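You operate a simulated robot arm through the tools that you are given. There is no shell and no other tool. Be economical: measure what you need, move in short steps, check, and stop when the job is done.

You are at the controls of a simulated robot arm. One attempt, no reset.

Task
Take the block one on the top of bench ten and put it away on the top of the black table. Open the drawer fifty-three, take the black socket labelled "S4" from the top of bench nine and leave it in the inside of drawer fifty-three and shut the fifty-three again. Take the grey cable on the top of bench ten and put it away on the low deck of the trolley. Fetch the low cooler labelled "H-6" from the top of bench ten and set it on the white tile. Open the upper trolley drawer, put the yellow block on the top of bench eight away in the inside of the upper trolley drawer, then shut the drawer. Press the grey plus button two times. Put one of the eraser heads from the top of bench six on the tile one. Take the yellow tag from the top of bench five and leave it on the bench across from the chamber. Take the blower one and put it in the grey pan. The order is free. Set down upright: eraser head.

The check looks at the end state, three seconds after you hand in, the way a careful person would. Anything else that was tipped, shoved, dropped, spilled or broken makes it a failure.

Robot
A 6-joint arm with a two-finger parallel gripper on a trunk, on a base that drives. Base frame: it is fixed to the floor where the robot stands at the start and does not move with it; the origin is under the middle of the robot, x ahead of it, y to its left, z up; the surface under the hand at the start is at about z = 0.8. Lengths are in m, angles in degrees, forces in N, time in s.
Its first joint turns from -166.0 to 166.0 degrees. Places, roughly: bench across from the chamber [0.6, 2.1, 0.8]; black socket [1.25, 0.5, 0.75]; block one [0.5, 0, 0.75]; blower one [6.25, 0.25, 0.75]; drawer fifty-three [1.4, 0.4, 0.7]; eraser head [4, 2.25, 1]; grey cable [1, 2, 0.75]; grey pan (23x18x10 cm) [6.1, 0.4, 0.8]; grey plus button [4.2, 2.7, 1]; inside of drawer fifty-three [1.4, 0.4, 0.6]; inside of the upper trolley drawer [9.4, 7.2, 0.7]; low cooler [0.75, 2.25, 0.75]; low deck of the trolley [9.6, -1.5, 0.2]; tile one [3, 6.5, 0.75]; top of the black table (40x20 cm) [2.98, 5.14, 0.66]; upper trolley drawer [9.4, 7.1, 0.7]; white tile (14x14x2 cm) [0.7, 2.1, 0.8]; yellow block (3x3x3 cm) [3.4, 3.7, 0.8]; yellow tag [3.75, 1.25, 0.75]. Payload 3.91 kg.
The TCP is the grasp point between the finger pads, 0.03 m short of the fingertips. In the tool frame z runs along the fingers and y along their closing line. Largest opening 0.11 m; finger width 0.02, thickness 0.01; the body of the gripper, 0.048 by 0.112 m, starts 0.055 m behind the TCP.
Orientation is told as [roll, pitch, yaw] about the base's x, y, z axes, in that order, counted from this pose: with the fingers straight down and closing along the base's y, the tool's x points along the base's -x, its y along +y and its z along -z.

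Tools
- The arm moves only by the tool step_arm. Its arguments are lists of equal length, an entry for each row: "rot": the turn, a rotation vector about the tool's x, y, z in units of 5 degrees (1.0 is 5 degrees), a list of three; "linear": the shift along the tool's x, y, z in units of 40 mm (1.0 is 40 mm), a list of three; "claw": the opening, from 0 (shut) to 1 (fully open). In form: {"rot": [[rx, ry, rz], ...], "linear": [[dx, dy, dz], ...], "claw": [claw, ...]}. A call has 1 to 8 rows; each row shifts and turns the commanded pose from where the row before left it, along the tool's axes as they then stand. A call with a number of a shift or a turn outside -1 to 1 is refused whole. Rows are played at 5 a second. More than 0.05 m and 8.6 degrees between two rows, or a gripper value outside its range, and nothing of the call is played. Where a pose cannot be reached the arm comes as near as it can. A force on the tool above 40 N (or 10 N above the force at the start of the call, whichever is more), or a blocked arm, ends the call early, and 0.2 s more pass. The fingers move at their own pace (about 0.108 m/s each) and stop on an object; they squeeze with about 32 N. The grip force told is the motor's: it shows also when the fingers shut on nothing. Time passes only in rows, and 0.2 s behind the last, so rows that do not move let the fingers close. The reply holds the time, the measured pose of the TCP, the force on the tool along the base axes, the opening and the grip force, in the units named above and with some noise, with the torque about the TCP (base axes, N m) and any sound that the robot's microphone picked up, and new pictures: "pictures" is both (left out), scene, wrist or none.
- Cameras (640 x 400 px; columns grow to the right, rows downward): "scene" is now at [0.5484, 0.0202, 1.0882]; the picture's right is [-0.00, -0.63, -0.78], its down [-0.88, -0.37, 0.30] and it looks along [-0.47, 0.69, -0.55] (base axes); focal length 214 px, centre (320, 200). "wrist" rides on the gripper at [0.072, 0.017, -0.103] in the tool frame; the picture's right is [-0.23, 0.97, 0.00], its down [-0.76, -0.18, -0.62] and it looks along [-0.61, -0.14, 0.78] (tool axes); focal length 222 px, centre (320, 200).
- base_move(legs): drives the robot by 1 to 6 legs, each [ahead, left, turn to the left] in m, m and degrees, along the robot's own axes; the way and the turn of a leg run together, so that a leg with both is an arc; at most 1.5 m and 180 degrees a leg. The arm and the cameras ride along, it lands a little off, and it stops where it bumps. It gives what a move gives, and a new picture of the scene camera.
- aim_head(pan, tilt): turns the head with the scene camera to pan (to the left, within 80 degrees either way) and tilt (down, from -29 to 69), counted from straight ahead of the robot. It gives what a move gives, and a new picture of the scene camera.
- pixel_to_xyz(camera, pixels): for up to 12 pixels [column, row] of the newest picture of that camera ("zoom" is the newest enlarged one), the place [x, y, z] in the base frame of the surface seen there, good to about 0.002 m, but the place of the scene camera against the robot may be out by one fixed shift of up to 0.025 m in any direction. No time passes.
- inspect(camera, box): a new picture of the part [left, top, right, bottom] of that camera's present view, enlarged. No time passes.
- finish_job(): hands the job in; it is judged then, once.

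Keep the steps short. Do not move on a guess: measure, check each grasp and each placing, and mend mistakes. In all there are 357 turns and 360 pictures (those below and enlarged ones count). Leave the gripper open and the arm clear of the work at the hand-in unless told otherwise, and finish with a single line.

The tools are called as name(argument=value, ...) on one line, values as JSON. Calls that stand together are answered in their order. step_arm: Moves the arm, as the interface text tells. Its arguments: {"type":"object","properties":{"rot":{"type":"array","items":{"type":"array","items":{"type":"number"}}},"linear":{"type":"array","items":{"type":"array","items":{"type":"number"}}},"claw":{"type":"array","items":{"type":"number"}},"pictures":{"type":"string","enum":["both","scene","wrist","none"]}},"required":["rot","linear","claw"]} The other tools are called the same way: base_move (legs) drives the base; aim_head (pan, tilt) turns the head that bears the scene camera; pixel_to_xyz (camera, pixels) gives the place of the surface under pixels of a picture; inspect (camera, box) takes an enlarged picture of a part of a camera's view; finish_job () hands the job in.

At the start:

```text
time_s: 0.0
position: [0.4841, -0.0347, 1.0036]
ee_rot: [0.0, 0.0, 0.1]
wrist_force: [0.1, -0.2, -1.5]
wrist_torque: [0.02, 0.0, 0.01]
gripper_width: 0.1097
grasp_force: 0.0
robot x, y, heading: [-0.0005, -0.0014, -0.1]
head pan, tilt: [51.2, 28.0]
```

scene: 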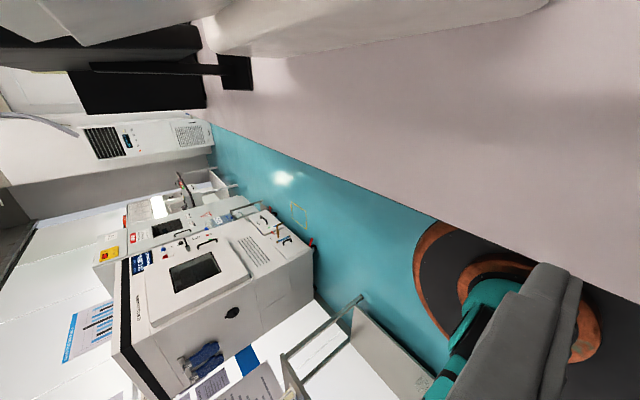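
wrist: 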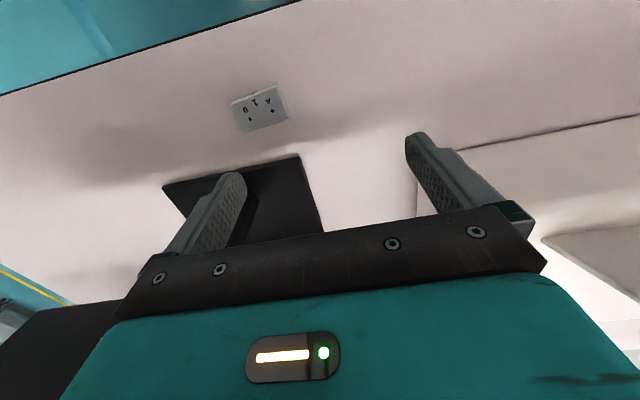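

I see a rolled scene view with benches to the left. First I look around by aiming the head.

aim_head(pan=0, tilt=40)

aim_head(pan=-60, tilt=30)

aim_head(pan=80, tilt=10)

```text
time_s: 1.2
position: [0.4844, -0.0349, 1.0052]
ee_rot: [0.0, -0.1, 0.0]
wrist_force: [0.0, -0.6, 0.2]
wrist_torque: [0.01, 0.04, -0.03]
gripper_width: 0.1102
grasp_force: 0.1
robot x, y, heading: [-0.0016, -0.0023, 0.1]
head pan, tilt: [0.0, 40.0]
```

scene: 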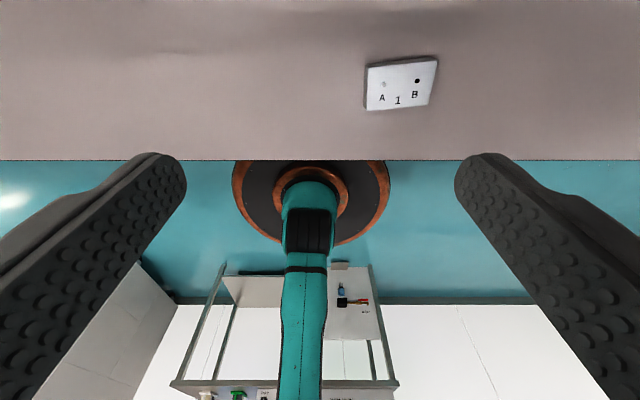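

```text
time_s: 2.5
position: [0.484, -0.0344, 1.0034]
ee_rot: [0.0, 0.0, 0.0]
wrist_force: [0.1, -0.1, -0.1]
wrist_torque: [0.0, 0.04, 0.0]
gripper_width: 0.1099
grasp_force: 0.1
robot x, y, heading: [-0.0005, 0.0021, 0.1]
head pan, tilt: [-60.0, 30.0]
```

scene: 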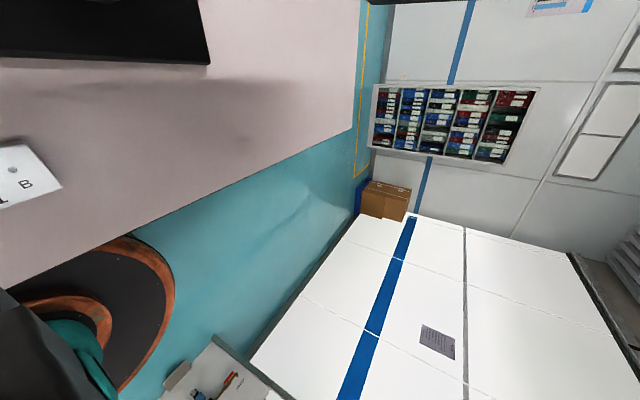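

```text
time_s: 4.7
position: [0.4844, -0.0326, 1.0037]
ee_rot: [0.1, 0.0, 0.0]
wrist_force: [-0.2, -0.3, 0.3]
wrist_torque: [-0.01, -0.04, -0.01]
gripper_width: 0.11
grasp_force: 0.1
robot x, y, heading: [0.0022, -0.0023, -0.1]
head pan, tilt: [80.0, 10.0]
```

scene: 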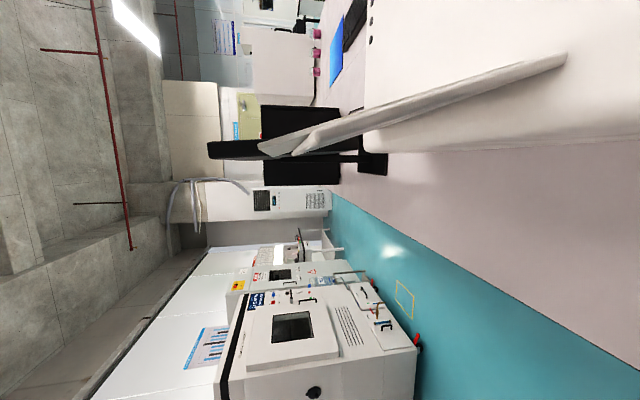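

The scene view looks odd, as if taken near the hand. I aim at pan 0 and measure some pixels.

aim_head(pan=0, tilt=40)

pixel_to_xyz(camera="scene", pixels=[[400, 85], [320, 120], [160, 165], [480, 165], [310, 200], [300, 330], [320, 50], [100, 100], [375, 108], [432, 60], [5, 5], [635, 5]])

pixel_to_xyz(camera="wrist", pixels=[[260, 108], [230, 102], [284, 88], [290, 125], [240, 130], [200, 190], [100, 130], [600, 20], [560, 180], [160, 20], [320, 220], [150, 50]])

```text
time_s: 6.3
position: [0.485, -0.033, 1.0047]
ee_rot: [0.0, 0.0, 0.0]
wrist_force: [0.6, -0.6, -0.7]
wrist_torque: [0.01, 0.0, -0.02]
gripper_width: 0.11
grasp_force: 0.1
robot x, y, heading: [-0.0002, -0.0027, -0.3]
head pan, tilt: [0.0, 40.0]
```

scene: 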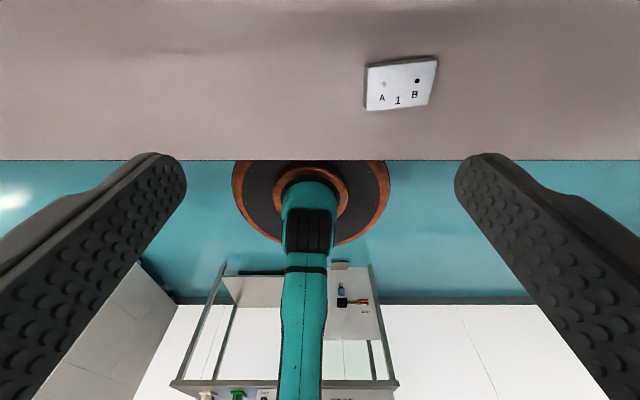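

```text
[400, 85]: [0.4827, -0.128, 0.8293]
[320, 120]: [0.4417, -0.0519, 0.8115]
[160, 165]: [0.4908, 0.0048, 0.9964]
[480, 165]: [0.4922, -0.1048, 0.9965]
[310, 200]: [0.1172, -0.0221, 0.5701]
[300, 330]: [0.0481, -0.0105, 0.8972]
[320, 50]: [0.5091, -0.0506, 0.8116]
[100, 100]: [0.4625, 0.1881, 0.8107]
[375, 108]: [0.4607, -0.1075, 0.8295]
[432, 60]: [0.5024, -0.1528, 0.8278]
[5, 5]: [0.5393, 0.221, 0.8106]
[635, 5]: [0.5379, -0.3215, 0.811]
```

```text
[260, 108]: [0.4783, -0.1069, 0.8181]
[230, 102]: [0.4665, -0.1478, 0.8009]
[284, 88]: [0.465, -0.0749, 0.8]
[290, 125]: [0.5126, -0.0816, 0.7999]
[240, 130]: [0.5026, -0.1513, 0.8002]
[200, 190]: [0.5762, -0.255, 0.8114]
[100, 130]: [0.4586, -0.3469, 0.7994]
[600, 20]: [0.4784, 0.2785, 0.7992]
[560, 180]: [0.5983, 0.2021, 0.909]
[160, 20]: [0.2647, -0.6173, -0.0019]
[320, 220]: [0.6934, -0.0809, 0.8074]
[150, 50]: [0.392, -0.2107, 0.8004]
```

Both cameras ride on the hand: the scene camera looks along the tool axis at pan 0. To survey the room I raise the hand and pitch it to horizontal.

step_arm(rot=[[0, 0, 0], [0, 0, 0], [0, 0, 0], [0, 0, 0], [0, -1, 0], [0, -1, 0], [0, -1, 0], [0, -1, 0]], linear=[[0, 0, -1], [0, 0, -1], [0, 0, -1], [0, 0, -1], [0, 0, 0], [0, 0, 0], [0, 0, 0], [0, 0, 0]], claw=[1, 1, 1, 1, 1, 1, 1, 1], pictures="none")

step_arm(rot=[[0, -1, 0], [0, -1, 0], [0, -1, 0], [0, -1, 0], [0, -1, 0], [0, -1, 0], [0, -1, 0], [0, -1, 0]], linear=[[0, 0, 0], [0, 0, 0], [0, 0, 0], [0, 0, 0], [0, 0, 0], [0, 0, 0], [0, 0, 0], [0, 0, 0]], claw=[1, 1, 1, 1, 1, 1, 1, 1], pictures="none")

step_arm(rot=[[0, -1, 0], [0, -1, 0], [0, -1, 0], [0, -1, 0], [0, -1, 0], [0, -1, 0]], linear=[[0, 0, 0], [0, 0, 0], [0, 0, 0], [0, 0, 0], [0, 0, 0], [0, 0, 0]], claw=[1, 1, 1, 1, 1, 1], pictures="both")

aim_head(pan=0, tilt=25)

aim_head(pan=75, tilt=25)

aim_head(pan=-75, tilt=25)

```text
time_s: 8.1
position: [0.4853, -0.0337, 1.1653]
ee_rot: [0.0, -20.0, 0.1]
wrist_force: [0.2, 0.8, -0.2]
wrist_torque: [0.03, 0.03, 0.03]
gripper_width: 0.1101
grasp_force: 0.0
robot x, y, heading: [0.0036, -0.0014, -0.1]
head pan, tilt: [0.0, 40.0]
```

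```text
time_s: 9.9
position: [0.4842, -0.035, 1.1644]
ee_rot: [0.0, -60.2, 0.0]
wrist_force: [1.0, -0.1, -0.3]
wrist_torque: [0.02, 0.01, -0.01]
gripper_width: 0.1103
grasp_force: 0.0
robot x, y, heading: [-0.0026, 0.0018, -0.0]
head pan, tilt: [0.0, 40.0]
```

```text
time_s: 11.3
position: [0.4848, -0.0332, 1.1631]
ee_rot: [-76.0, -89.2, 75.9]
wrist_force: [-0.4, -0.6, 0.5]
wrist_torque: [0.06, 0.03, 0.05]
gripper_width: 0.1101
grasp_force: 0.2
robot x, y, heading: [0.0004, 0.0009, 0.1]
head pan, tilt: [0.0, 40.0]
```

scene: 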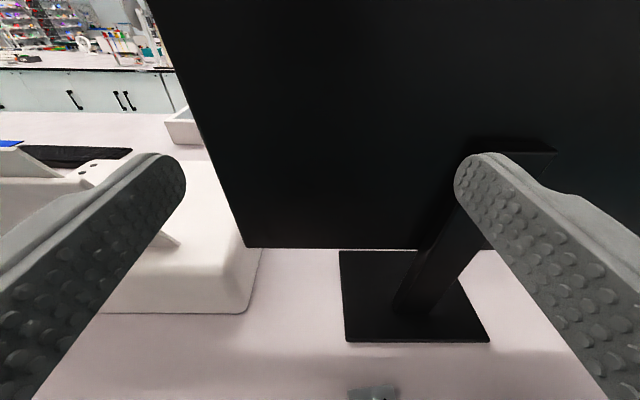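
wrist: 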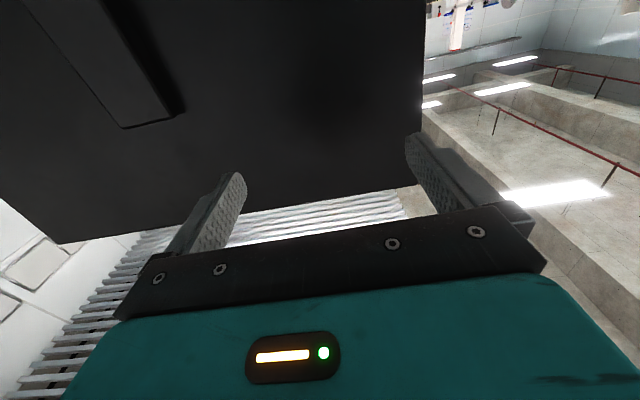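

```text
time_s: 12.0
position: [0.4841, -0.0339, 1.1637]
ee_rot: [-75.8, -88.8, 75.8]
wrist_force: [-0.3, 0.2, 0.0]
wrist_torque: [0.0, 0.04, 0.01]
gripper_width: 0.1101
grasp_force: 0.0
robot x, y, heading: [0.0028, -0.0014, 0.1]
head pan, tilt: [0.0, 25.0]
```

scene: 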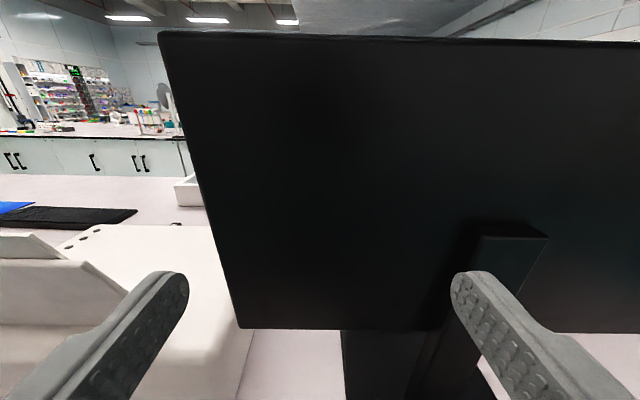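

```text
time_s: 13.5
position: [0.4834, -0.0329, 1.1625]
ee_rot: [-75.8, -88.8, 75.7]
wrist_force: [0.4, -0.8, -0.7]
wrist_torque: [0.01, 0.02, 0.0]
gripper_width: 0.1102
grasp_force: 0.1
robot x, y, heading: [0.0025, 0.0012, 0.3]
head pan, tilt: [75.0, 25.0]
```

scene: 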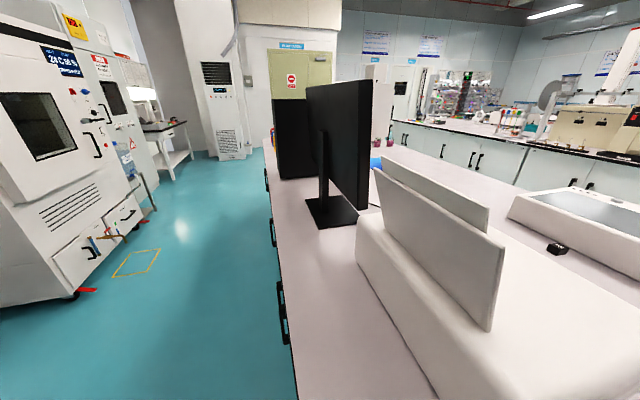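

```text
time_s: 15.8
position: [0.4842, -0.0333, 1.1628]
ee_rot: [-75.6, -88.8, 75.8]
wrist_force: [-0.4, -0.2, 0.0]
wrist_torque: [0.01, -0.01, 0.02]
gripper_width: 0.11
grasp_force: 0.0
robot x, y, heading: [0.0014, -0.0032, -0.1]
head pan, tilt: [-75.0, 25.0]
```

scene: 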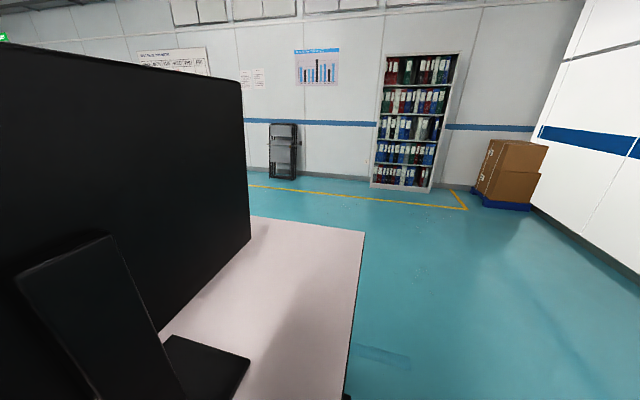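

The head now sees the room upright. I raise the hand for a better overview.

step_arm(rot=[[0, 0, 0], [0, 0, 0], [0, 0, 0], [0, 0, 0], [0, 0, 0], [0, 0, 0], [0, 0, 0]], linear=[[-1, 0, 0], [-1, 0, 0], [-1, 0, 0], [-1, 0, 0], [-1, 0, 0], [-1, 0, 0], [-1, 0, 0]], claw=[1, 1, 1, 1, 1, 1, 1], pictures="none")

aim_head(pan=0, tilt=25)

aim_head(pan=45, tilt=25)

aim_head(pan=-45, tilt=25)

```text
time_s: 17.4
position: [0.4818, -0.0326, 1.4436]
ee_rot: [-35.0, -90.0, 34.9]
wrist_force: [-0.9, 0.2, -0.2]
wrist_torque: [0.01, 0.03, 0.01]
gripper_width: 0.11
grasp_force: 0.0
robot x, y, heading: [0.0006, 0.0015, 0.0]
head pan, tilt: [-75.0, 25.0]
```

```text
time_s: 18.9
position: [0.4809, -0.0329, 1.4433]
ee_rot: [-62.1, -90.0, 62.2]
wrist_force: [-0.5, 0.3, 0.0]
wrist_torque: [-0.01, 0.03, 0.0]
gripper_width: 0.1099
grasp_force: 0.1
robot x, y, heading: [-0.0016, 0.0004, 0.0]
head pan, tilt: [0.0, 25.0]
```

scene: 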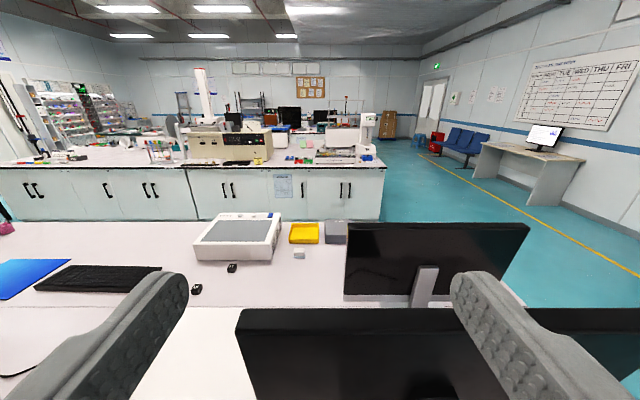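

```text
time_s: 20.0
position: [0.482, -0.0334, 1.4434]
ee_rot: [-72.1, -90.1, 72.2]
wrist_force: [0.3, -0.4, -0.3]
wrist_torque: [0.02, -0.01, 0.05]
gripper_width: 0.11
grasp_force: 0.1
robot x, y, heading: [-0.0029, 0.0003, -0.1]
head pan, tilt: [45.0, 25.0]
```

scene: 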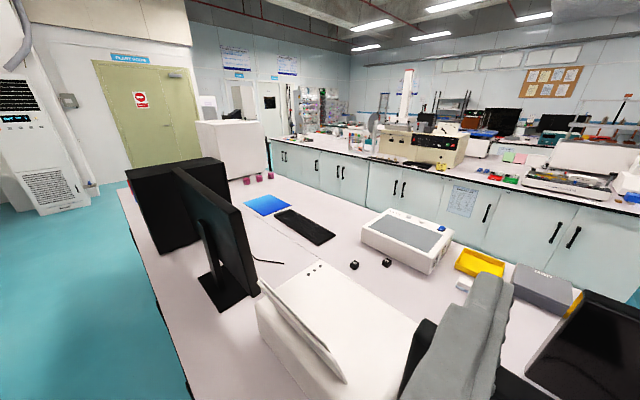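

```text
time_s: 21.7
position: [0.4815, -0.0335, 1.4431]
ee_rot: [-65.1, -90.0, 65.0]
wrist_force: [-0.2, -0.6, 0.0]
wrist_torque: [-0.01, 0.0, 0.02]
gripper_width: 0.1099
grasp_force: 0.0
robot x, y, heading: [0.0001, 0.001, -0.0]
head pan, tilt: [-45.0, 25.0]
```

scene: 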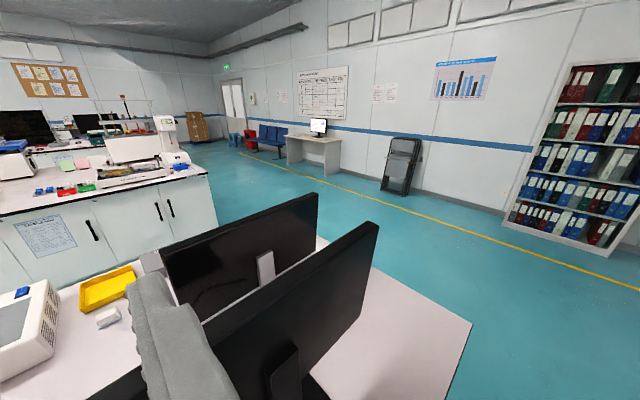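

I measure the layout from this view, then from pan 0 and 45.

pixel_to_xyz(camera="scene", pixels=[[472, 322], [328, 240], [208, 172], [218, 235], [108, 290], [107, 318], [10, 215], [60, 190], [80, 188], [190, 165], [340, 170], [400, 200]])

aim_head(pan=10, tilt=35)

inspect(camera="scene", box=[180, 60, 500, 260])

```text
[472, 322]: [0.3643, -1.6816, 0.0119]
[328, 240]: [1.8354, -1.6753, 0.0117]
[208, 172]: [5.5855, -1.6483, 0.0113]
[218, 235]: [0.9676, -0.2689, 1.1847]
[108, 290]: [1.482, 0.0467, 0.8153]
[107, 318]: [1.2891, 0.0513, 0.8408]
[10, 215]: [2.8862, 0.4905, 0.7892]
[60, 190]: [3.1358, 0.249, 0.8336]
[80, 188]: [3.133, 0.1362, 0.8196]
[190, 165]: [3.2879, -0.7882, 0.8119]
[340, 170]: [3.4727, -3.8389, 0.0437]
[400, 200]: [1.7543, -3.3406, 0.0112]
```

```text
time_s: 22.9
position: [0.4823, -0.0326, 1.4437]
ee_rot: [-76.7, -90.0, 76.6]
wrist_force: [0.4, 0.3, 0.2]
wrist_torque: [0.01, -0.01, 0.03]
gripper_width: 0.1099
grasp_force: 0.0
robot x, y, heading: [0.003, -0.0009, 0.3]
head pan, tilt: [10.0, 35.0]
```

scene: 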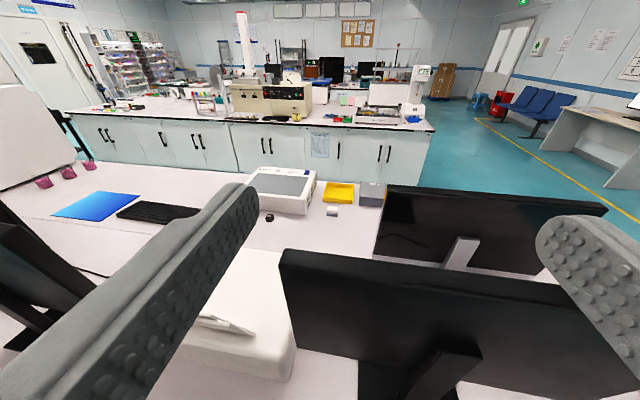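

```text
2.00 times, centred on (340, 160) of scene
```

zoom: 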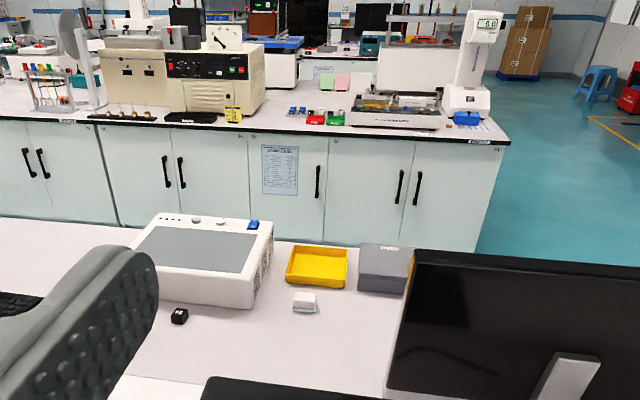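

inspect(camera="scene", box=[250, 195, 290, 235])

pixel_to_xyz(camera="scene", pixels=[[269, 217], [252, 220], [332, 210], [372, 180], [300, 180], [430, 130], [300, 122], [75, 111], [235, 165], [410, 170], [320, 160], [290, 195]])

inspect(camera="scene", box=[60, 80, 260, 200])

inspect(camera="scene", box=[260, 90, 440, 200])

```text
10.00 times, centred on (270, 215) of scene
```

zoom: 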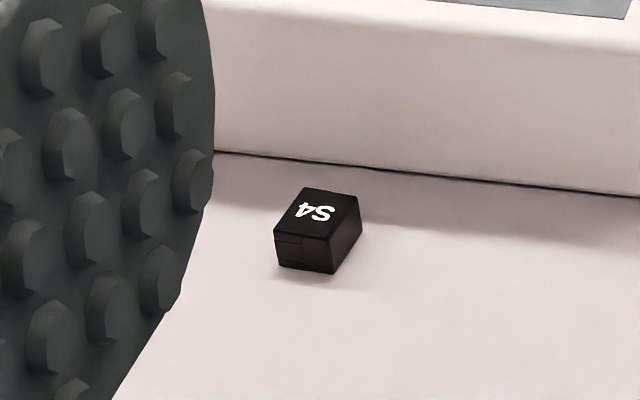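

```text
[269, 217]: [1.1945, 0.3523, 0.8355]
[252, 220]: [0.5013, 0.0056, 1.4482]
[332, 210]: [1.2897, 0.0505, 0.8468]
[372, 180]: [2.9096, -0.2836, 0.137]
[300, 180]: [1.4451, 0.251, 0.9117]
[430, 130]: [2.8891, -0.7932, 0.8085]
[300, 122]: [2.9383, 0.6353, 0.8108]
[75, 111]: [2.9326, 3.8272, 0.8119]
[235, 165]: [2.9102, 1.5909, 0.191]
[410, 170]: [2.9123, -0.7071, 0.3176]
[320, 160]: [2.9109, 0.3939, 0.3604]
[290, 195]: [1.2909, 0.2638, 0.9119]
```

```text
3.20 times, centred on (160, 140) of scene
```

zoom: 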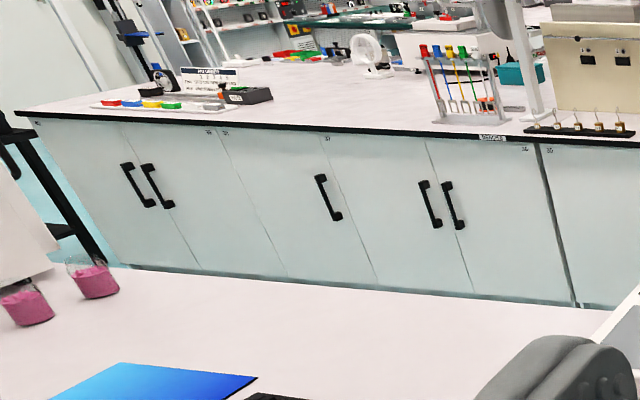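

```text
3.56 times, centred on (350, 145) of scene
```

zoom: 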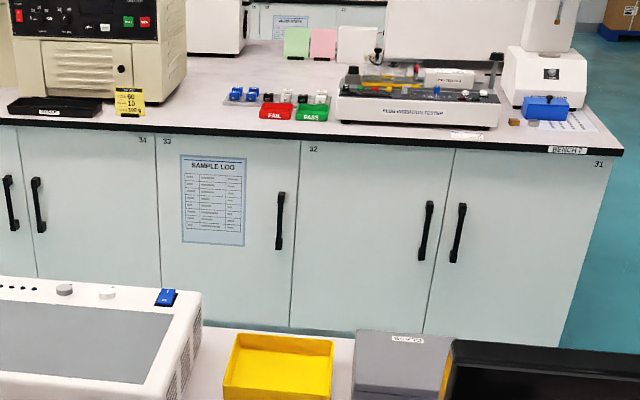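

Bench nine holds S4 at about (1.19,0.36). I look left to map the way to the black table, chambers and tile one.

aim_head(pan=62, tilt=22)

pixel_to_xyz(camera="scene", pixels=[[260, 330], [190, 170], [90, 160], [130, 300], [480, 290], [390, 175], [560, 210], [610, 180], [420, 110], [300, 180], [20, 280], [330, 190]])

inspect(camera="scene", box=[140, 60, 640, 280])

```text
time_s: 24.1
position: [0.4814, -0.0325, 1.4434]
ee_rot: [-81.5, -90.1, 81.5]
wrist_force: [-0.4, 0.1, 0.0]
wrist_torque: [-0.01, -0.01, 0.03]
gripper_width: 0.1101
grasp_force: 0.1
robot x, y, heading: [-0.0005, -0.0016, -0.1]
head pan, tilt: [62.0, 22.0]
```

scene: 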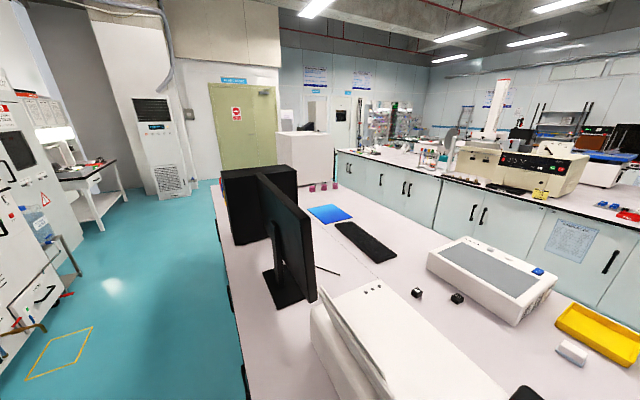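

```text
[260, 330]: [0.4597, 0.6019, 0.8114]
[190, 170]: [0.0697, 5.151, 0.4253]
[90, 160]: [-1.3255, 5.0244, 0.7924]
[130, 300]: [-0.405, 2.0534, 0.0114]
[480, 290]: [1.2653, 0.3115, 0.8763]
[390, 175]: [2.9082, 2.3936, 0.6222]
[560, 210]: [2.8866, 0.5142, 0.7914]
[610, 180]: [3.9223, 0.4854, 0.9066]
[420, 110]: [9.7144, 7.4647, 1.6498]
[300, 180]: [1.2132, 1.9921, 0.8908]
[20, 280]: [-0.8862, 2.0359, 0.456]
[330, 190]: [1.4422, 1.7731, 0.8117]
```

```text
1.28 times, centred on (390, 170) of scene
```

zoom: 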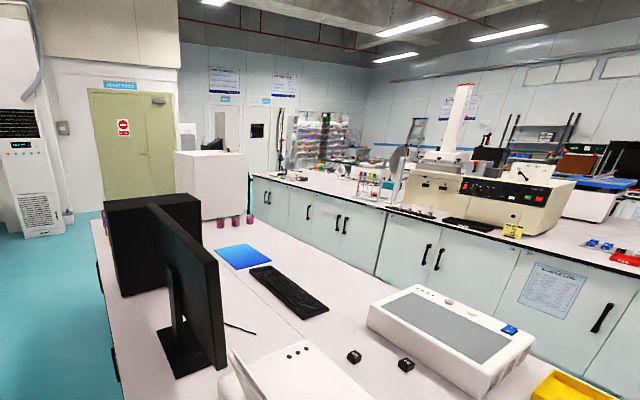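

Now I bring the hand back down above block one.

step_arm(rot=[[0, 0, 0], [0, 0, 0], [0, 0, 0], [0, 0, 0], [0, 0, 0], [0, 0, 0], [0, 0, 0], [0, 1, 0]], linear=[[1, 0, 0], [1, 0, 0], [1, 0, 0], [1, 0, 0], [1, 0, 0], [1, 0, 0], [1, 0, 0], [0, 0, 0]], claw=[1, 1, 1, 1, 1, 1, 1, 1], pictures="none")

step_arm(rot=[[0, 1, 0], [0, 1, 0], [0, 1, 0], [0, 1, 0], [0, 1, 0], [0, 1, 0], [0, 1, 0], [0, 1, 0]], linear=[[0, 0, 0], [0, 0, 0], [0, 0, 0], [0, 0, 0], [0, 0, 0], [0, 0, 0], [0, 0, 0], [0, 0, 0]], claw=[1, 1, 1, 1, 1, 1, 1, 1], pictures="none")

step_arm(rot=[[0, 1, 0], [0, 1, 0], [0, 1, 0], [0, 1, 0], [0, 1, 0], [0, 1, 0], [0, 1, 0], [0, 1, 0]], linear=[[0, 0, 0], [0, 0, 0], [0, 0, 0], [0, 0, 0], [0, 0, 0], [0, 0, 0], [0, 0, 0], [0, 0, 0]], claw=[1, 1, 1, 1, 1, 1, 1, 1], pictures="none")

step_arm(rot=[[0, 1, 0], [0, 0, 0], [0, 0, 0], [0, 0, 0], [0, 0, 0], [0, 0, 0]], linear=[[0, 0, 0], [0, -1, 1], [0, -1, 1], [0, 0, 1], [0, 0, 1], [0, 0, 0.5]], claw=[1, 1, 1, 1, 1, 1], pictures="wrist")

```text
time_s: 25.9
position: [0.4829, -0.0341, 1.1661]
ee_rot: [2.0, -85.0, -2.2]
wrist_force: [0.4, 0.2, -0.7]
wrist_torque: [-0.03, 0.01, 0.02]
gripper_width: 0.1101
grasp_force: 0.0
robot x, y, heading: [-0.0014, -0.0005, 0.1]
head pan, tilt: [62.0, 22.0]
```

```text
time_s: 27.7
position: [0.4832, -0.0336, 1.1652]
ee_rot: [0.0, -44.8, 0.1]
wrist_force: [-1.0, 0.1, 0.5]
wrist_torque: [-0.03, 0.03, 0.0]
gripper_width: 0.11
grasp_force: 0.1
robot x, y, heading: [0.0031, 0.0008, -0.1]
head pan, tilt: [62.0, 22.0]
```

```text
time_s: 29.5
position: [0.4826, -0.034, 1.1654]
ee_rot: [0.0, -4.9, 0.0]
wrist_force: [0.6, 0.5, 0.2]
wrist_torque: [-0.03, -0.02, -0.01]
gripper_width: 0.11
grasp_force: 0.1
robot x, y, heading: [-0.0006, -0.0054, 0.1]
head pan, tilt: [62.0, 22.0]
```

```text
refused: row 2 steps farther than a row can; nothing moved
```

Combined shift was too long; I use smaller rows.

step_arm(rot=[[0, 1, 0], [0, 0, 0], [0, 0, 0], [0, 0, 0], [0, 0, 0], [0, 0, 0], [0, 0, 0], [0, 0, 0]], linear=[[0, 0, 0], [0, -0.7, 1], [0, -0.7, 1], [0, -0.6, 1], [0, 0, 1], [0, 0, 1], [0, 0, 1], [0, 0, 0]], claw=[1, 1, 1, 1, 1, 1, 1, 1], pictures="wrist")

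aim_head(pan=0, tilt=20)

```text
time_s: 31.3
position: [0.4826, -0.1136, 0.9238]
ee_rot: [0.1, 0.0, 0.0]
wrist_force: [0.2, -0.2, -0.4]
wrist_torque: [0.03, -0.01, 0.03]
gripper_width: 0.11
grasp_force: 0.1
robot x, y, heading: [-0.0032, 0.0028, -0.1]
head pan, tilt: [62.0, 22.0]
```

wrist: 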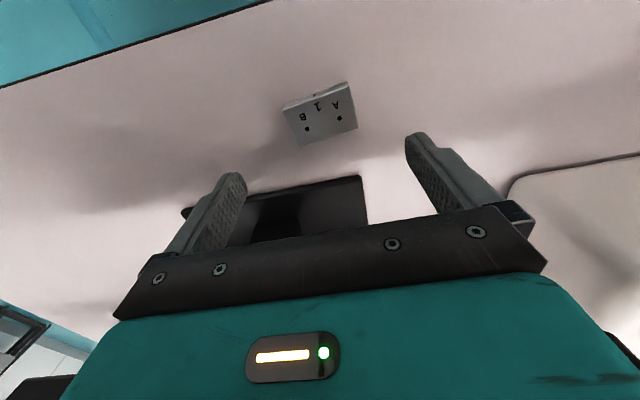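

```text
time_s: 32.7
position: [0.4837, -0.1133, 0.9241]
ee_rot: [0.0, 0.0, -0.1]
wrist_force: [-0.1, 0.3, 0.0]
wrist_torque: [0.0, 0.0, 0.0]
gripper_width: 0.1102
grasp_force: 0.2
robot x, y, heading: [0.001, 0.0036, -0.3]
head pan, tilt: [0.0, 20.0]
```

scene: 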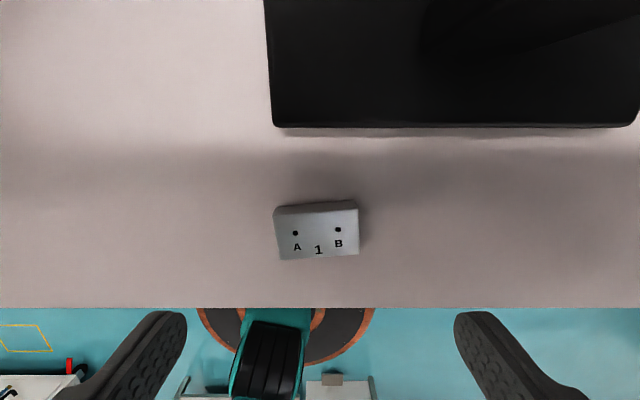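

pixel_to_xyz(camera="wrist", pixels=[[285, 109], [345, 83], [356, 127], [302, 143], [318, 112], [306, 118], [342, 104]])

pixel_to_xyz(camera="scene", pixels=[[280, 258], [355, 255], [357, 210], [278, 215], [318, 235], [450, 118], [280, 118], [450, 60], [320, 300], [320, 160]])

```text
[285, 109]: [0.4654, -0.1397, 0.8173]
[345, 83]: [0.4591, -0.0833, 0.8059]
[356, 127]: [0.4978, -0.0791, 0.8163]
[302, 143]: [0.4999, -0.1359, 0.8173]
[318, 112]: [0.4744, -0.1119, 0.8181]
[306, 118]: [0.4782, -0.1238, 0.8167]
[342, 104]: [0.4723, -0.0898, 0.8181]
```

```text
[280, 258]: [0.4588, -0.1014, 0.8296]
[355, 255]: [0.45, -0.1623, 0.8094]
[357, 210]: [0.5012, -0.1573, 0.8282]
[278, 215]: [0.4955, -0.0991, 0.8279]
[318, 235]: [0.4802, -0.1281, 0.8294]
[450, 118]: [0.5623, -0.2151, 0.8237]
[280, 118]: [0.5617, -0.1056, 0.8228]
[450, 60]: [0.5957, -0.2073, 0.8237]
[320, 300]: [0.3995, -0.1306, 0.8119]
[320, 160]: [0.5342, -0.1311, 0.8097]
```

Block one centre is about (0.481,-0.110), 6 cm long along y, top 0.818. I lower and grip.

step_arm(rot=[[0, 0, -0.8], [0, 0, 0], [0, 0, 0], [0, 0, 0], [0, 0, 0], [0, 0, 0], [0, 0, 0]], linear=[[0.05, 0.08, 0], [0, 0, 1], [0, 0, 0.8], [0, 0, 0.45], [0, 0, 0], [0, 0, 0], [0, 0, 0]], claw=[1, 1, 1, 1, 0.3, 0.3, 0.3], pictures="wrist")

```text
time_s: 34.3
position: [0.4825, -0.1121, 0.8347]
ee_rot: [-0.1, 0.0, 3.9]
wrist_force: [0.0, 0.5, 0.5]
wrist_torque: [0.0, 0.02, 0.0]
gripper_width: 0.0634
grasp_force: 32.2
robot x, y, heading: [0.0013, 0.0023, 0.1]
head pan, tilt: [0.0, 20.0]
```

wrist: 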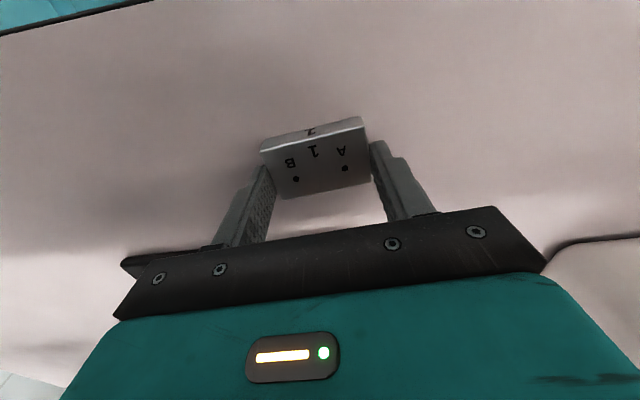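

Gripped (0.063 m wide, 32 N). I lift and check.

step_arm(rot=[[0, 0, 0], [0, 0, 0], [0, 0, 0], [0, 0, 0], [0, 0, 0], [0, 0, 0], [0, 0, 0], [0, 0, 0.8]], linear=[[0, 0, -0.5], [0, 0, -1], [0, 0, -1], [0, 0, -1], [0, 0, -1], [0, 0, -1], [0, 0, -1], [0, 0, -1]], claw=[0.3, 0.3, 0.3, 0.3, 0.3, 0.3, 0.3, 0.3], pictures="wrist")

aim_head(pan=80, tilt=0)

```text
time_s: 36.1
position: [0.4783, -0.1106, 1.1328]
ee_rot: [0.0, 0.0, 0.0]
wrist_force: [-0.4, -0.1, -1.5]
wrist_torque: [0.01, 0.03, -0.01]
gripper_width: 0.0635
grasp_force: 32.2
robot x, y, heading: [0.0041, -0.0006, -0.1]
head pan, tilt: [0.0, 20.0]
```

wrist: 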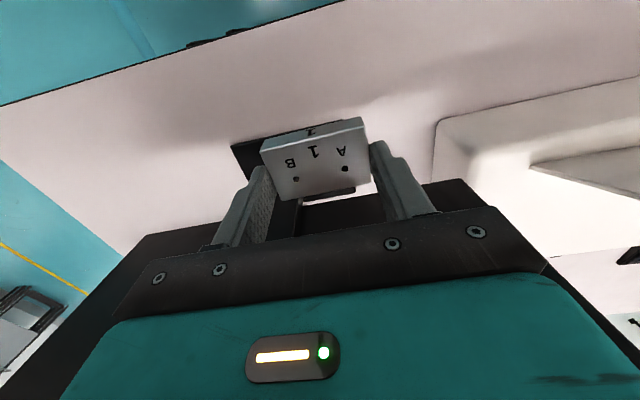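

```text
time_s: 37.6
position: [0.4777, -0.1102, 1.1329]
ee_rot: [0.1, 0.0, 0.0]
wrist_force: [-3.6, -0.2, -4.0]
wrist_torque: [-0.17, -0.24, 0.18]
gripper_width: 0.0635
grasp_force: 31.8
robot x, y, heading: [-0.0016, -0.0008, -0.2]
head pan, tilt: [80.0, 0.0]
```

scene: 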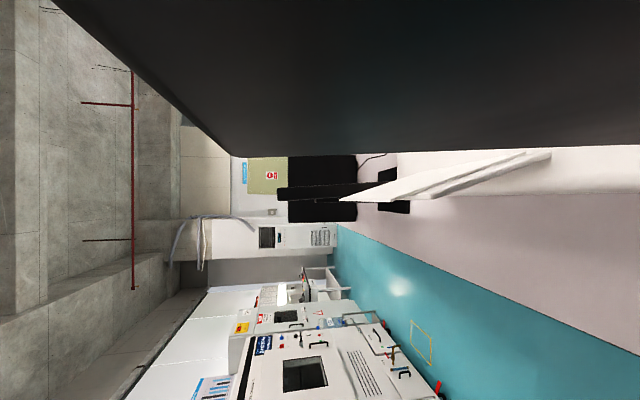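

A small side force appeared and the monitor is very near; I back the hand off toward the robot.

step_arm(rot=[[0, 0, 0], [0, 0, 0], [0, 0, 0], [0, 0, 0]], linear=[[1, 0, 0], [1, 0, 0], [0, 0, 0], [0, 0, 0]], claw=[0.3, 0.3, 0.3, 0.3], pictures="both")

```text
time_s: 38.6
position: [0.3971, -0.1105, 1.1345]
ee_rot: [0.0, 0.0, 0.0]
wrist_force: [0.1, -0.5, -1.0]
wrist_torque: [-0.01, -0.01, -0.02]
gripper_width: 0.0634
grasp_force: 32.1
robot x, y, heading: [-0.0012, -0.0024, -0.2]
head pan, tilt: [80.0, 0.0]
```

scene: 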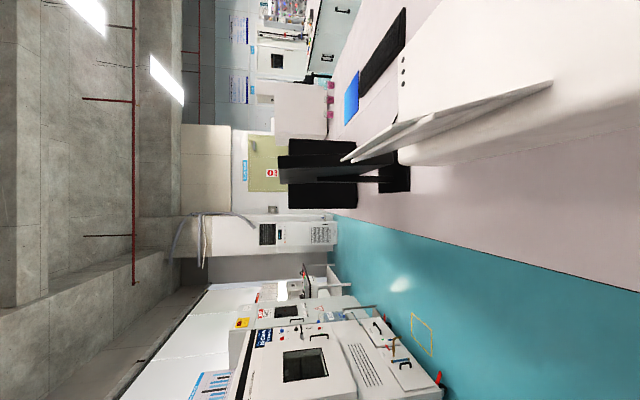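
wrist: 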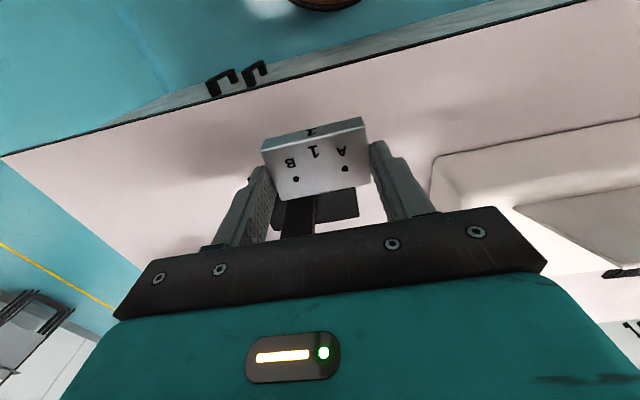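

Check that the monitor stand did not move (left near corner was at about (0.562,-0.083)).

pixel_to_xyz(camera="wrist", pixels=[[350, 200], [356, 192], [357, 213], [280, 210], [330, 215]])

aim_head(pan=0, tilt=-20)

```text
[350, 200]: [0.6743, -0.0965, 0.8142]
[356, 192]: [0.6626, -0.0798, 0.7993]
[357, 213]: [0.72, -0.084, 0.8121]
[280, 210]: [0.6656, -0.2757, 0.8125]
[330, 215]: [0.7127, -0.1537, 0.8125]
```

```text
time_s: 40.1
position: [0.3979, -0.1099, 1.1346]
ee_rot: [0.0, 0.0, 0.1]
wrist_force: [1.8, 0.5, -0.6]
wrist_torque: [0.01, -0.01, 0.0]
gripper_width: 0.0631
grasp_force: 31.8
robot x, y, heading: [-0.003, 0.0001, -0.0]
head pan, tilt: [0.0, -20.0]
```

scene: 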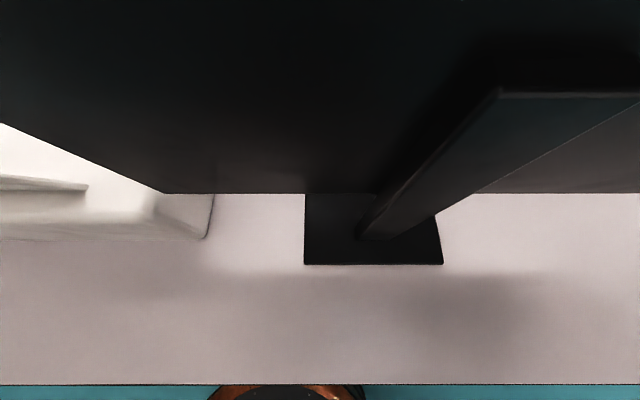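

pixel_to_xyz(camera="scene", pixels=[[308, 262], [440, 262], [308, 200], [375, 255], [250, 180], [500, 93], [600, 150], [100, 60], [320, 380]])

```text
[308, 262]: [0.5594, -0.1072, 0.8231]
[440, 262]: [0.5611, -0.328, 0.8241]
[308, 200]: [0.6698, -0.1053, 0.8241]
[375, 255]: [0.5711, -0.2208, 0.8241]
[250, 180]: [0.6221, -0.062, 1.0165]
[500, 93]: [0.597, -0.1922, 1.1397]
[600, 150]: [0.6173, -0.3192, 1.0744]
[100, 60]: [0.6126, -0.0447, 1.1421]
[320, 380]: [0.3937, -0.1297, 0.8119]
```

The monitor is unmoved. Now I back off a bit and turn left to look along the aisle.

base_move(legs=[[-0.2, 0, 0], [0, 0, 90]])

aim_head(pan=0, tilt=-29)

```text
time_s: 45.4
position: [-0.0721, 0.3912, 1.1347]
ee_rot: [-0.1, 0.0, 87.3]
wrist_force: [-1.4, -0.8, -2.0]
wrist_torque: [0.02, -0.01, 0.02]
gripper_width: 0.0635
grasp_force: 32.0
robot x, y, heading: [-0.1988, -0.001, 87.3]
head pan, tilt: [0.0, -20.0]
```

scene: 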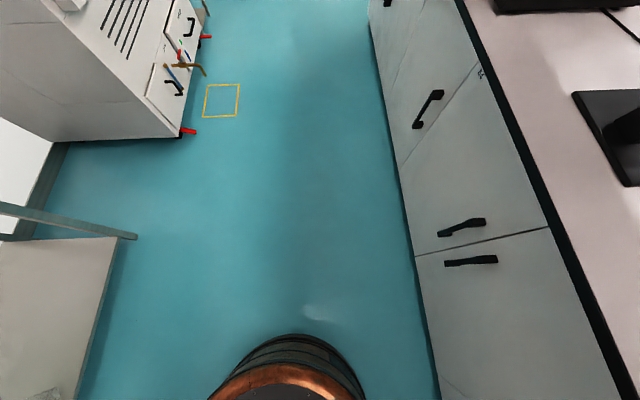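

```text
time_s: 46.1
position: [-0.0724, 0.3903, 1.1338]
ee_rot: [0.0, 0.0, 87.3]
wrist_force: [0.3, -0.1, -0.6]
wrist_torque: [-0.02, -0.02, -0.01]
gripper_width: 0.0633
grasp_force: 31.8
robot x, y, heading: [-0.2025, 0.0008, 87.3]
head pan, tilt: [0.0, -28.6]
```

scene: 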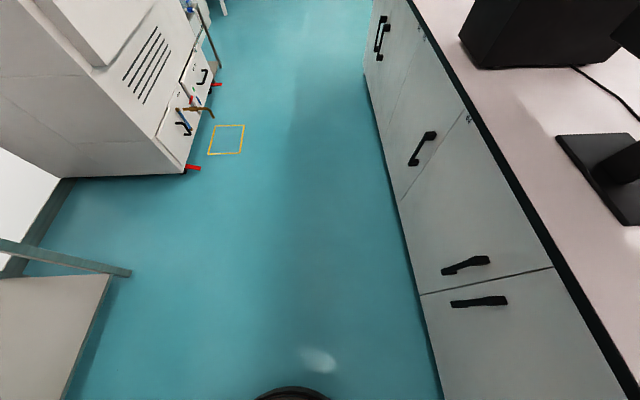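

pixel_to_xyz(camera="scene", pixels=[[130, 272], [200, 168], [212, 112], [220, 84], [225, 14], [404, 200], [367, 80], [375, 3], [505, 302], [290, 390]])

```text
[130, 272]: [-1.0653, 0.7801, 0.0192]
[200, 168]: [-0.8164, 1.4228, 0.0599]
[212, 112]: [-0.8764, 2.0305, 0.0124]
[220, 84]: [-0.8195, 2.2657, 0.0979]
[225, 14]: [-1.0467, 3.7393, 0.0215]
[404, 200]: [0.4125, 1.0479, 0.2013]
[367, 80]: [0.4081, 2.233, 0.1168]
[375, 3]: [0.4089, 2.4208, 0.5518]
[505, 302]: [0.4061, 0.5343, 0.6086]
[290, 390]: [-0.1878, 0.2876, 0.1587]
```

The aisle is clear (x −0.8…0.37). I correct heading and drive 1.5 + 0.6 m.

base_move(legs=[[0, 0, 2.7], [1.5, 0, 0], [0.6, 0, 0]])

```text
time_s: 56.6
position: [-0.084, 2.4227, 1.133]
ee_rot: [0.0, 0.0, 89.9]
wrist_force: [-0.3, -1.1, -0.7]
wrist_torque: [0.03, 0.01, 0.0]
gripper_width: 0.0636
grasp_force: 31.7
robot x, y, heading: [-0.1966, 2.0258, 90.0]
head pan, tilt: [0.0, -28.6]
```

scene: 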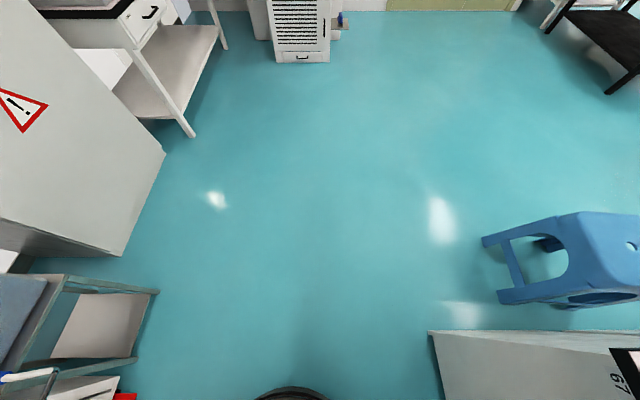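

pixel_to_xyz(camera="scene", pixels=[[432, 340], [620, 390], [490, 245], [502, 300], [580, 215], [630, 215], [625, 25], [560, 20], [608, 92], [200, 130], [160, 150], [330, 60]])

aim_head(pan=-50, tilt=-20)

```text
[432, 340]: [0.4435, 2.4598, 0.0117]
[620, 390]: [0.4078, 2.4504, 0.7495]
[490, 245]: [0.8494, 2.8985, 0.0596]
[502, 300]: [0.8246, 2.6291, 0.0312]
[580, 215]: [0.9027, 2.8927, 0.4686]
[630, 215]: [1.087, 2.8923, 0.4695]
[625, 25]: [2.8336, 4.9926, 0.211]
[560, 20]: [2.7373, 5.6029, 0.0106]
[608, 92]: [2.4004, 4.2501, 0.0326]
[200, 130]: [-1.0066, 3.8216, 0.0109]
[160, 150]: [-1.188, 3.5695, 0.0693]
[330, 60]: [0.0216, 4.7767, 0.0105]
```

```text
time_s: 57.8
position: [-0.0846, 2.4236, 1.1344]
ee_rot: [0.0, 0.0, 90.0]
wrist_force: [-0.5, -0.1, -2.1]
wrist_torque: [0.02, 0.0, 0.0]
gripper_width: 0.0632
grasp_force: 32.0
robot x, y, heading: [-0.1957, 2.0301, 89.8]
head pan, tilt: [-50.0, -20.0]
```

scene: 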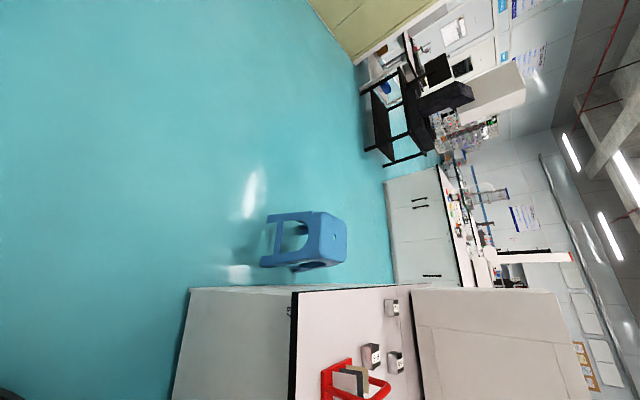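

inspect(camera="scene", box=[340, 20, 540, 180])

inspect(camera="scene", box=[270, 270, 430, 400])

pixel_to_xyz(camera="scene", pixels=[[415, 110], [400, 68], [425, 130], [365, 90], [390, 165], [438, 70], [440, 105], [405, 45], [380, 135], [390, 180]])

```text
2.50 times, centred on (440, 100) of scene
```

zoom: 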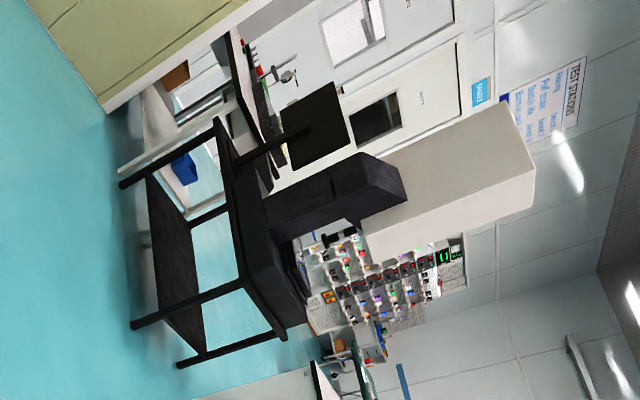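

```text
3.08 times, centred on (350, 335) of scene
```

zoom: 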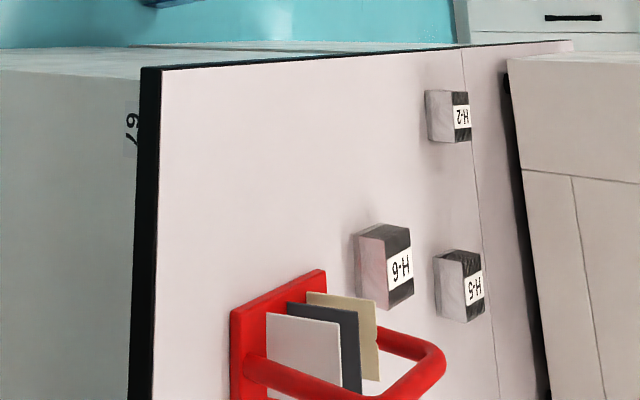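

```text
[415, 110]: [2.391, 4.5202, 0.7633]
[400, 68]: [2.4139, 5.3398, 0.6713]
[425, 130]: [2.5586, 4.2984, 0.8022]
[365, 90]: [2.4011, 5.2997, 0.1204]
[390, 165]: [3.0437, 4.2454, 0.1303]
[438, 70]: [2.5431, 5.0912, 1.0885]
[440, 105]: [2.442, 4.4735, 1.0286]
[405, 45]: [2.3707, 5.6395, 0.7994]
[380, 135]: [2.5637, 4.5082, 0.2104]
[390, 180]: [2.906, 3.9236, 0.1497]
```

H-6 is visible on bench ten. Now I drive to the west side of the black table: ahead 1.5, turn right, ahead 1.5, left 1.2.

base_move(legs=[[1.5, 0, 0], [0, 0, -90], [1.5, 0, 0], [0, 1.2, 0]])

aim_head(pan=0, tilt=-29)

```text
time_s: 81.7
position: [1.7818, 4.5072, 1.1344]
ee_rot: [0.0, 0.1, -2.7]
wrist_force: [0.5, -0.5, -1.2]
wrist_torque: [-0.01, 0.02, -0.02]
gripper_width: 0.0635
grasp_force: 31.8
robot x, y, heading: [1.3899, 4.6375, -2.5]
head pan, tilt: [-50.0, -20.0]
```

scene: 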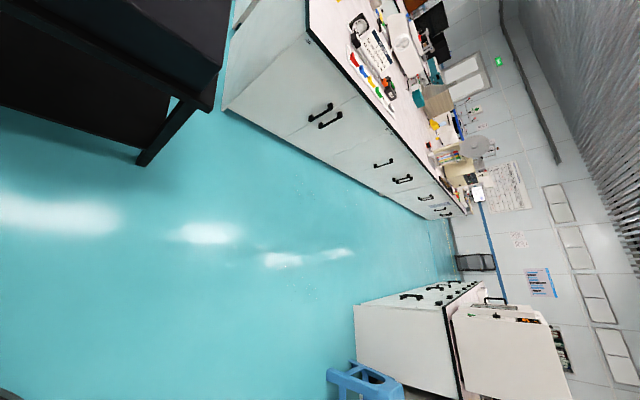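

```text
time_s: 82.9
position: [1.7822, 4.5067, 1.1344]
ee_rot: [0.0, -0.1, -2.6]
wrist_force: [0.3, 0.5, -1.2]
wrist_torque: [0.02, -0.02, 0.02]
gripper_width: 0.0628
grasp_force: 32.1
robot x, y, heading: [1.3937, 4.6342, -2.5]
head pan, tilt: [0.0, -28.6]
```

scene: 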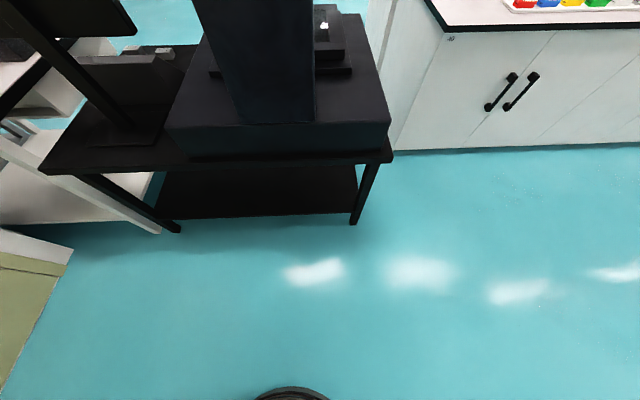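

pixel_to_xyz(camera="scene", pixels=[[45, 170], [385, 158], [180, 140], [330, 65], [160, 55], [175, 110], [110, 75], [335, 30], [250, 100], [360, 50], [130, 130], [80, 150]])

inspect(camera="scene", box=[0, 0, 400, 240])

```text
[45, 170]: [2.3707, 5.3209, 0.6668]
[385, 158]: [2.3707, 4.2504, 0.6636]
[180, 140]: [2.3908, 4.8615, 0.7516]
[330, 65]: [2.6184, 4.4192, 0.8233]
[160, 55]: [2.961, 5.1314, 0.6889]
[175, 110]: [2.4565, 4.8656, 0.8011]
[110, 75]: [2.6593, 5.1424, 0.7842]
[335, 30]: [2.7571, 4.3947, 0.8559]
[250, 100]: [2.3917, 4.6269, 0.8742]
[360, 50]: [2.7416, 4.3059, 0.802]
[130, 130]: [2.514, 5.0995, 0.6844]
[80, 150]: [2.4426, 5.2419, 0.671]
```

```text
1.60 times, centred on (200, 120) of scene
```

zoom: 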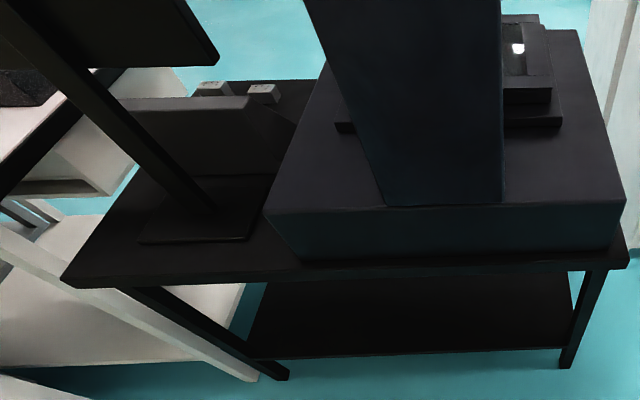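

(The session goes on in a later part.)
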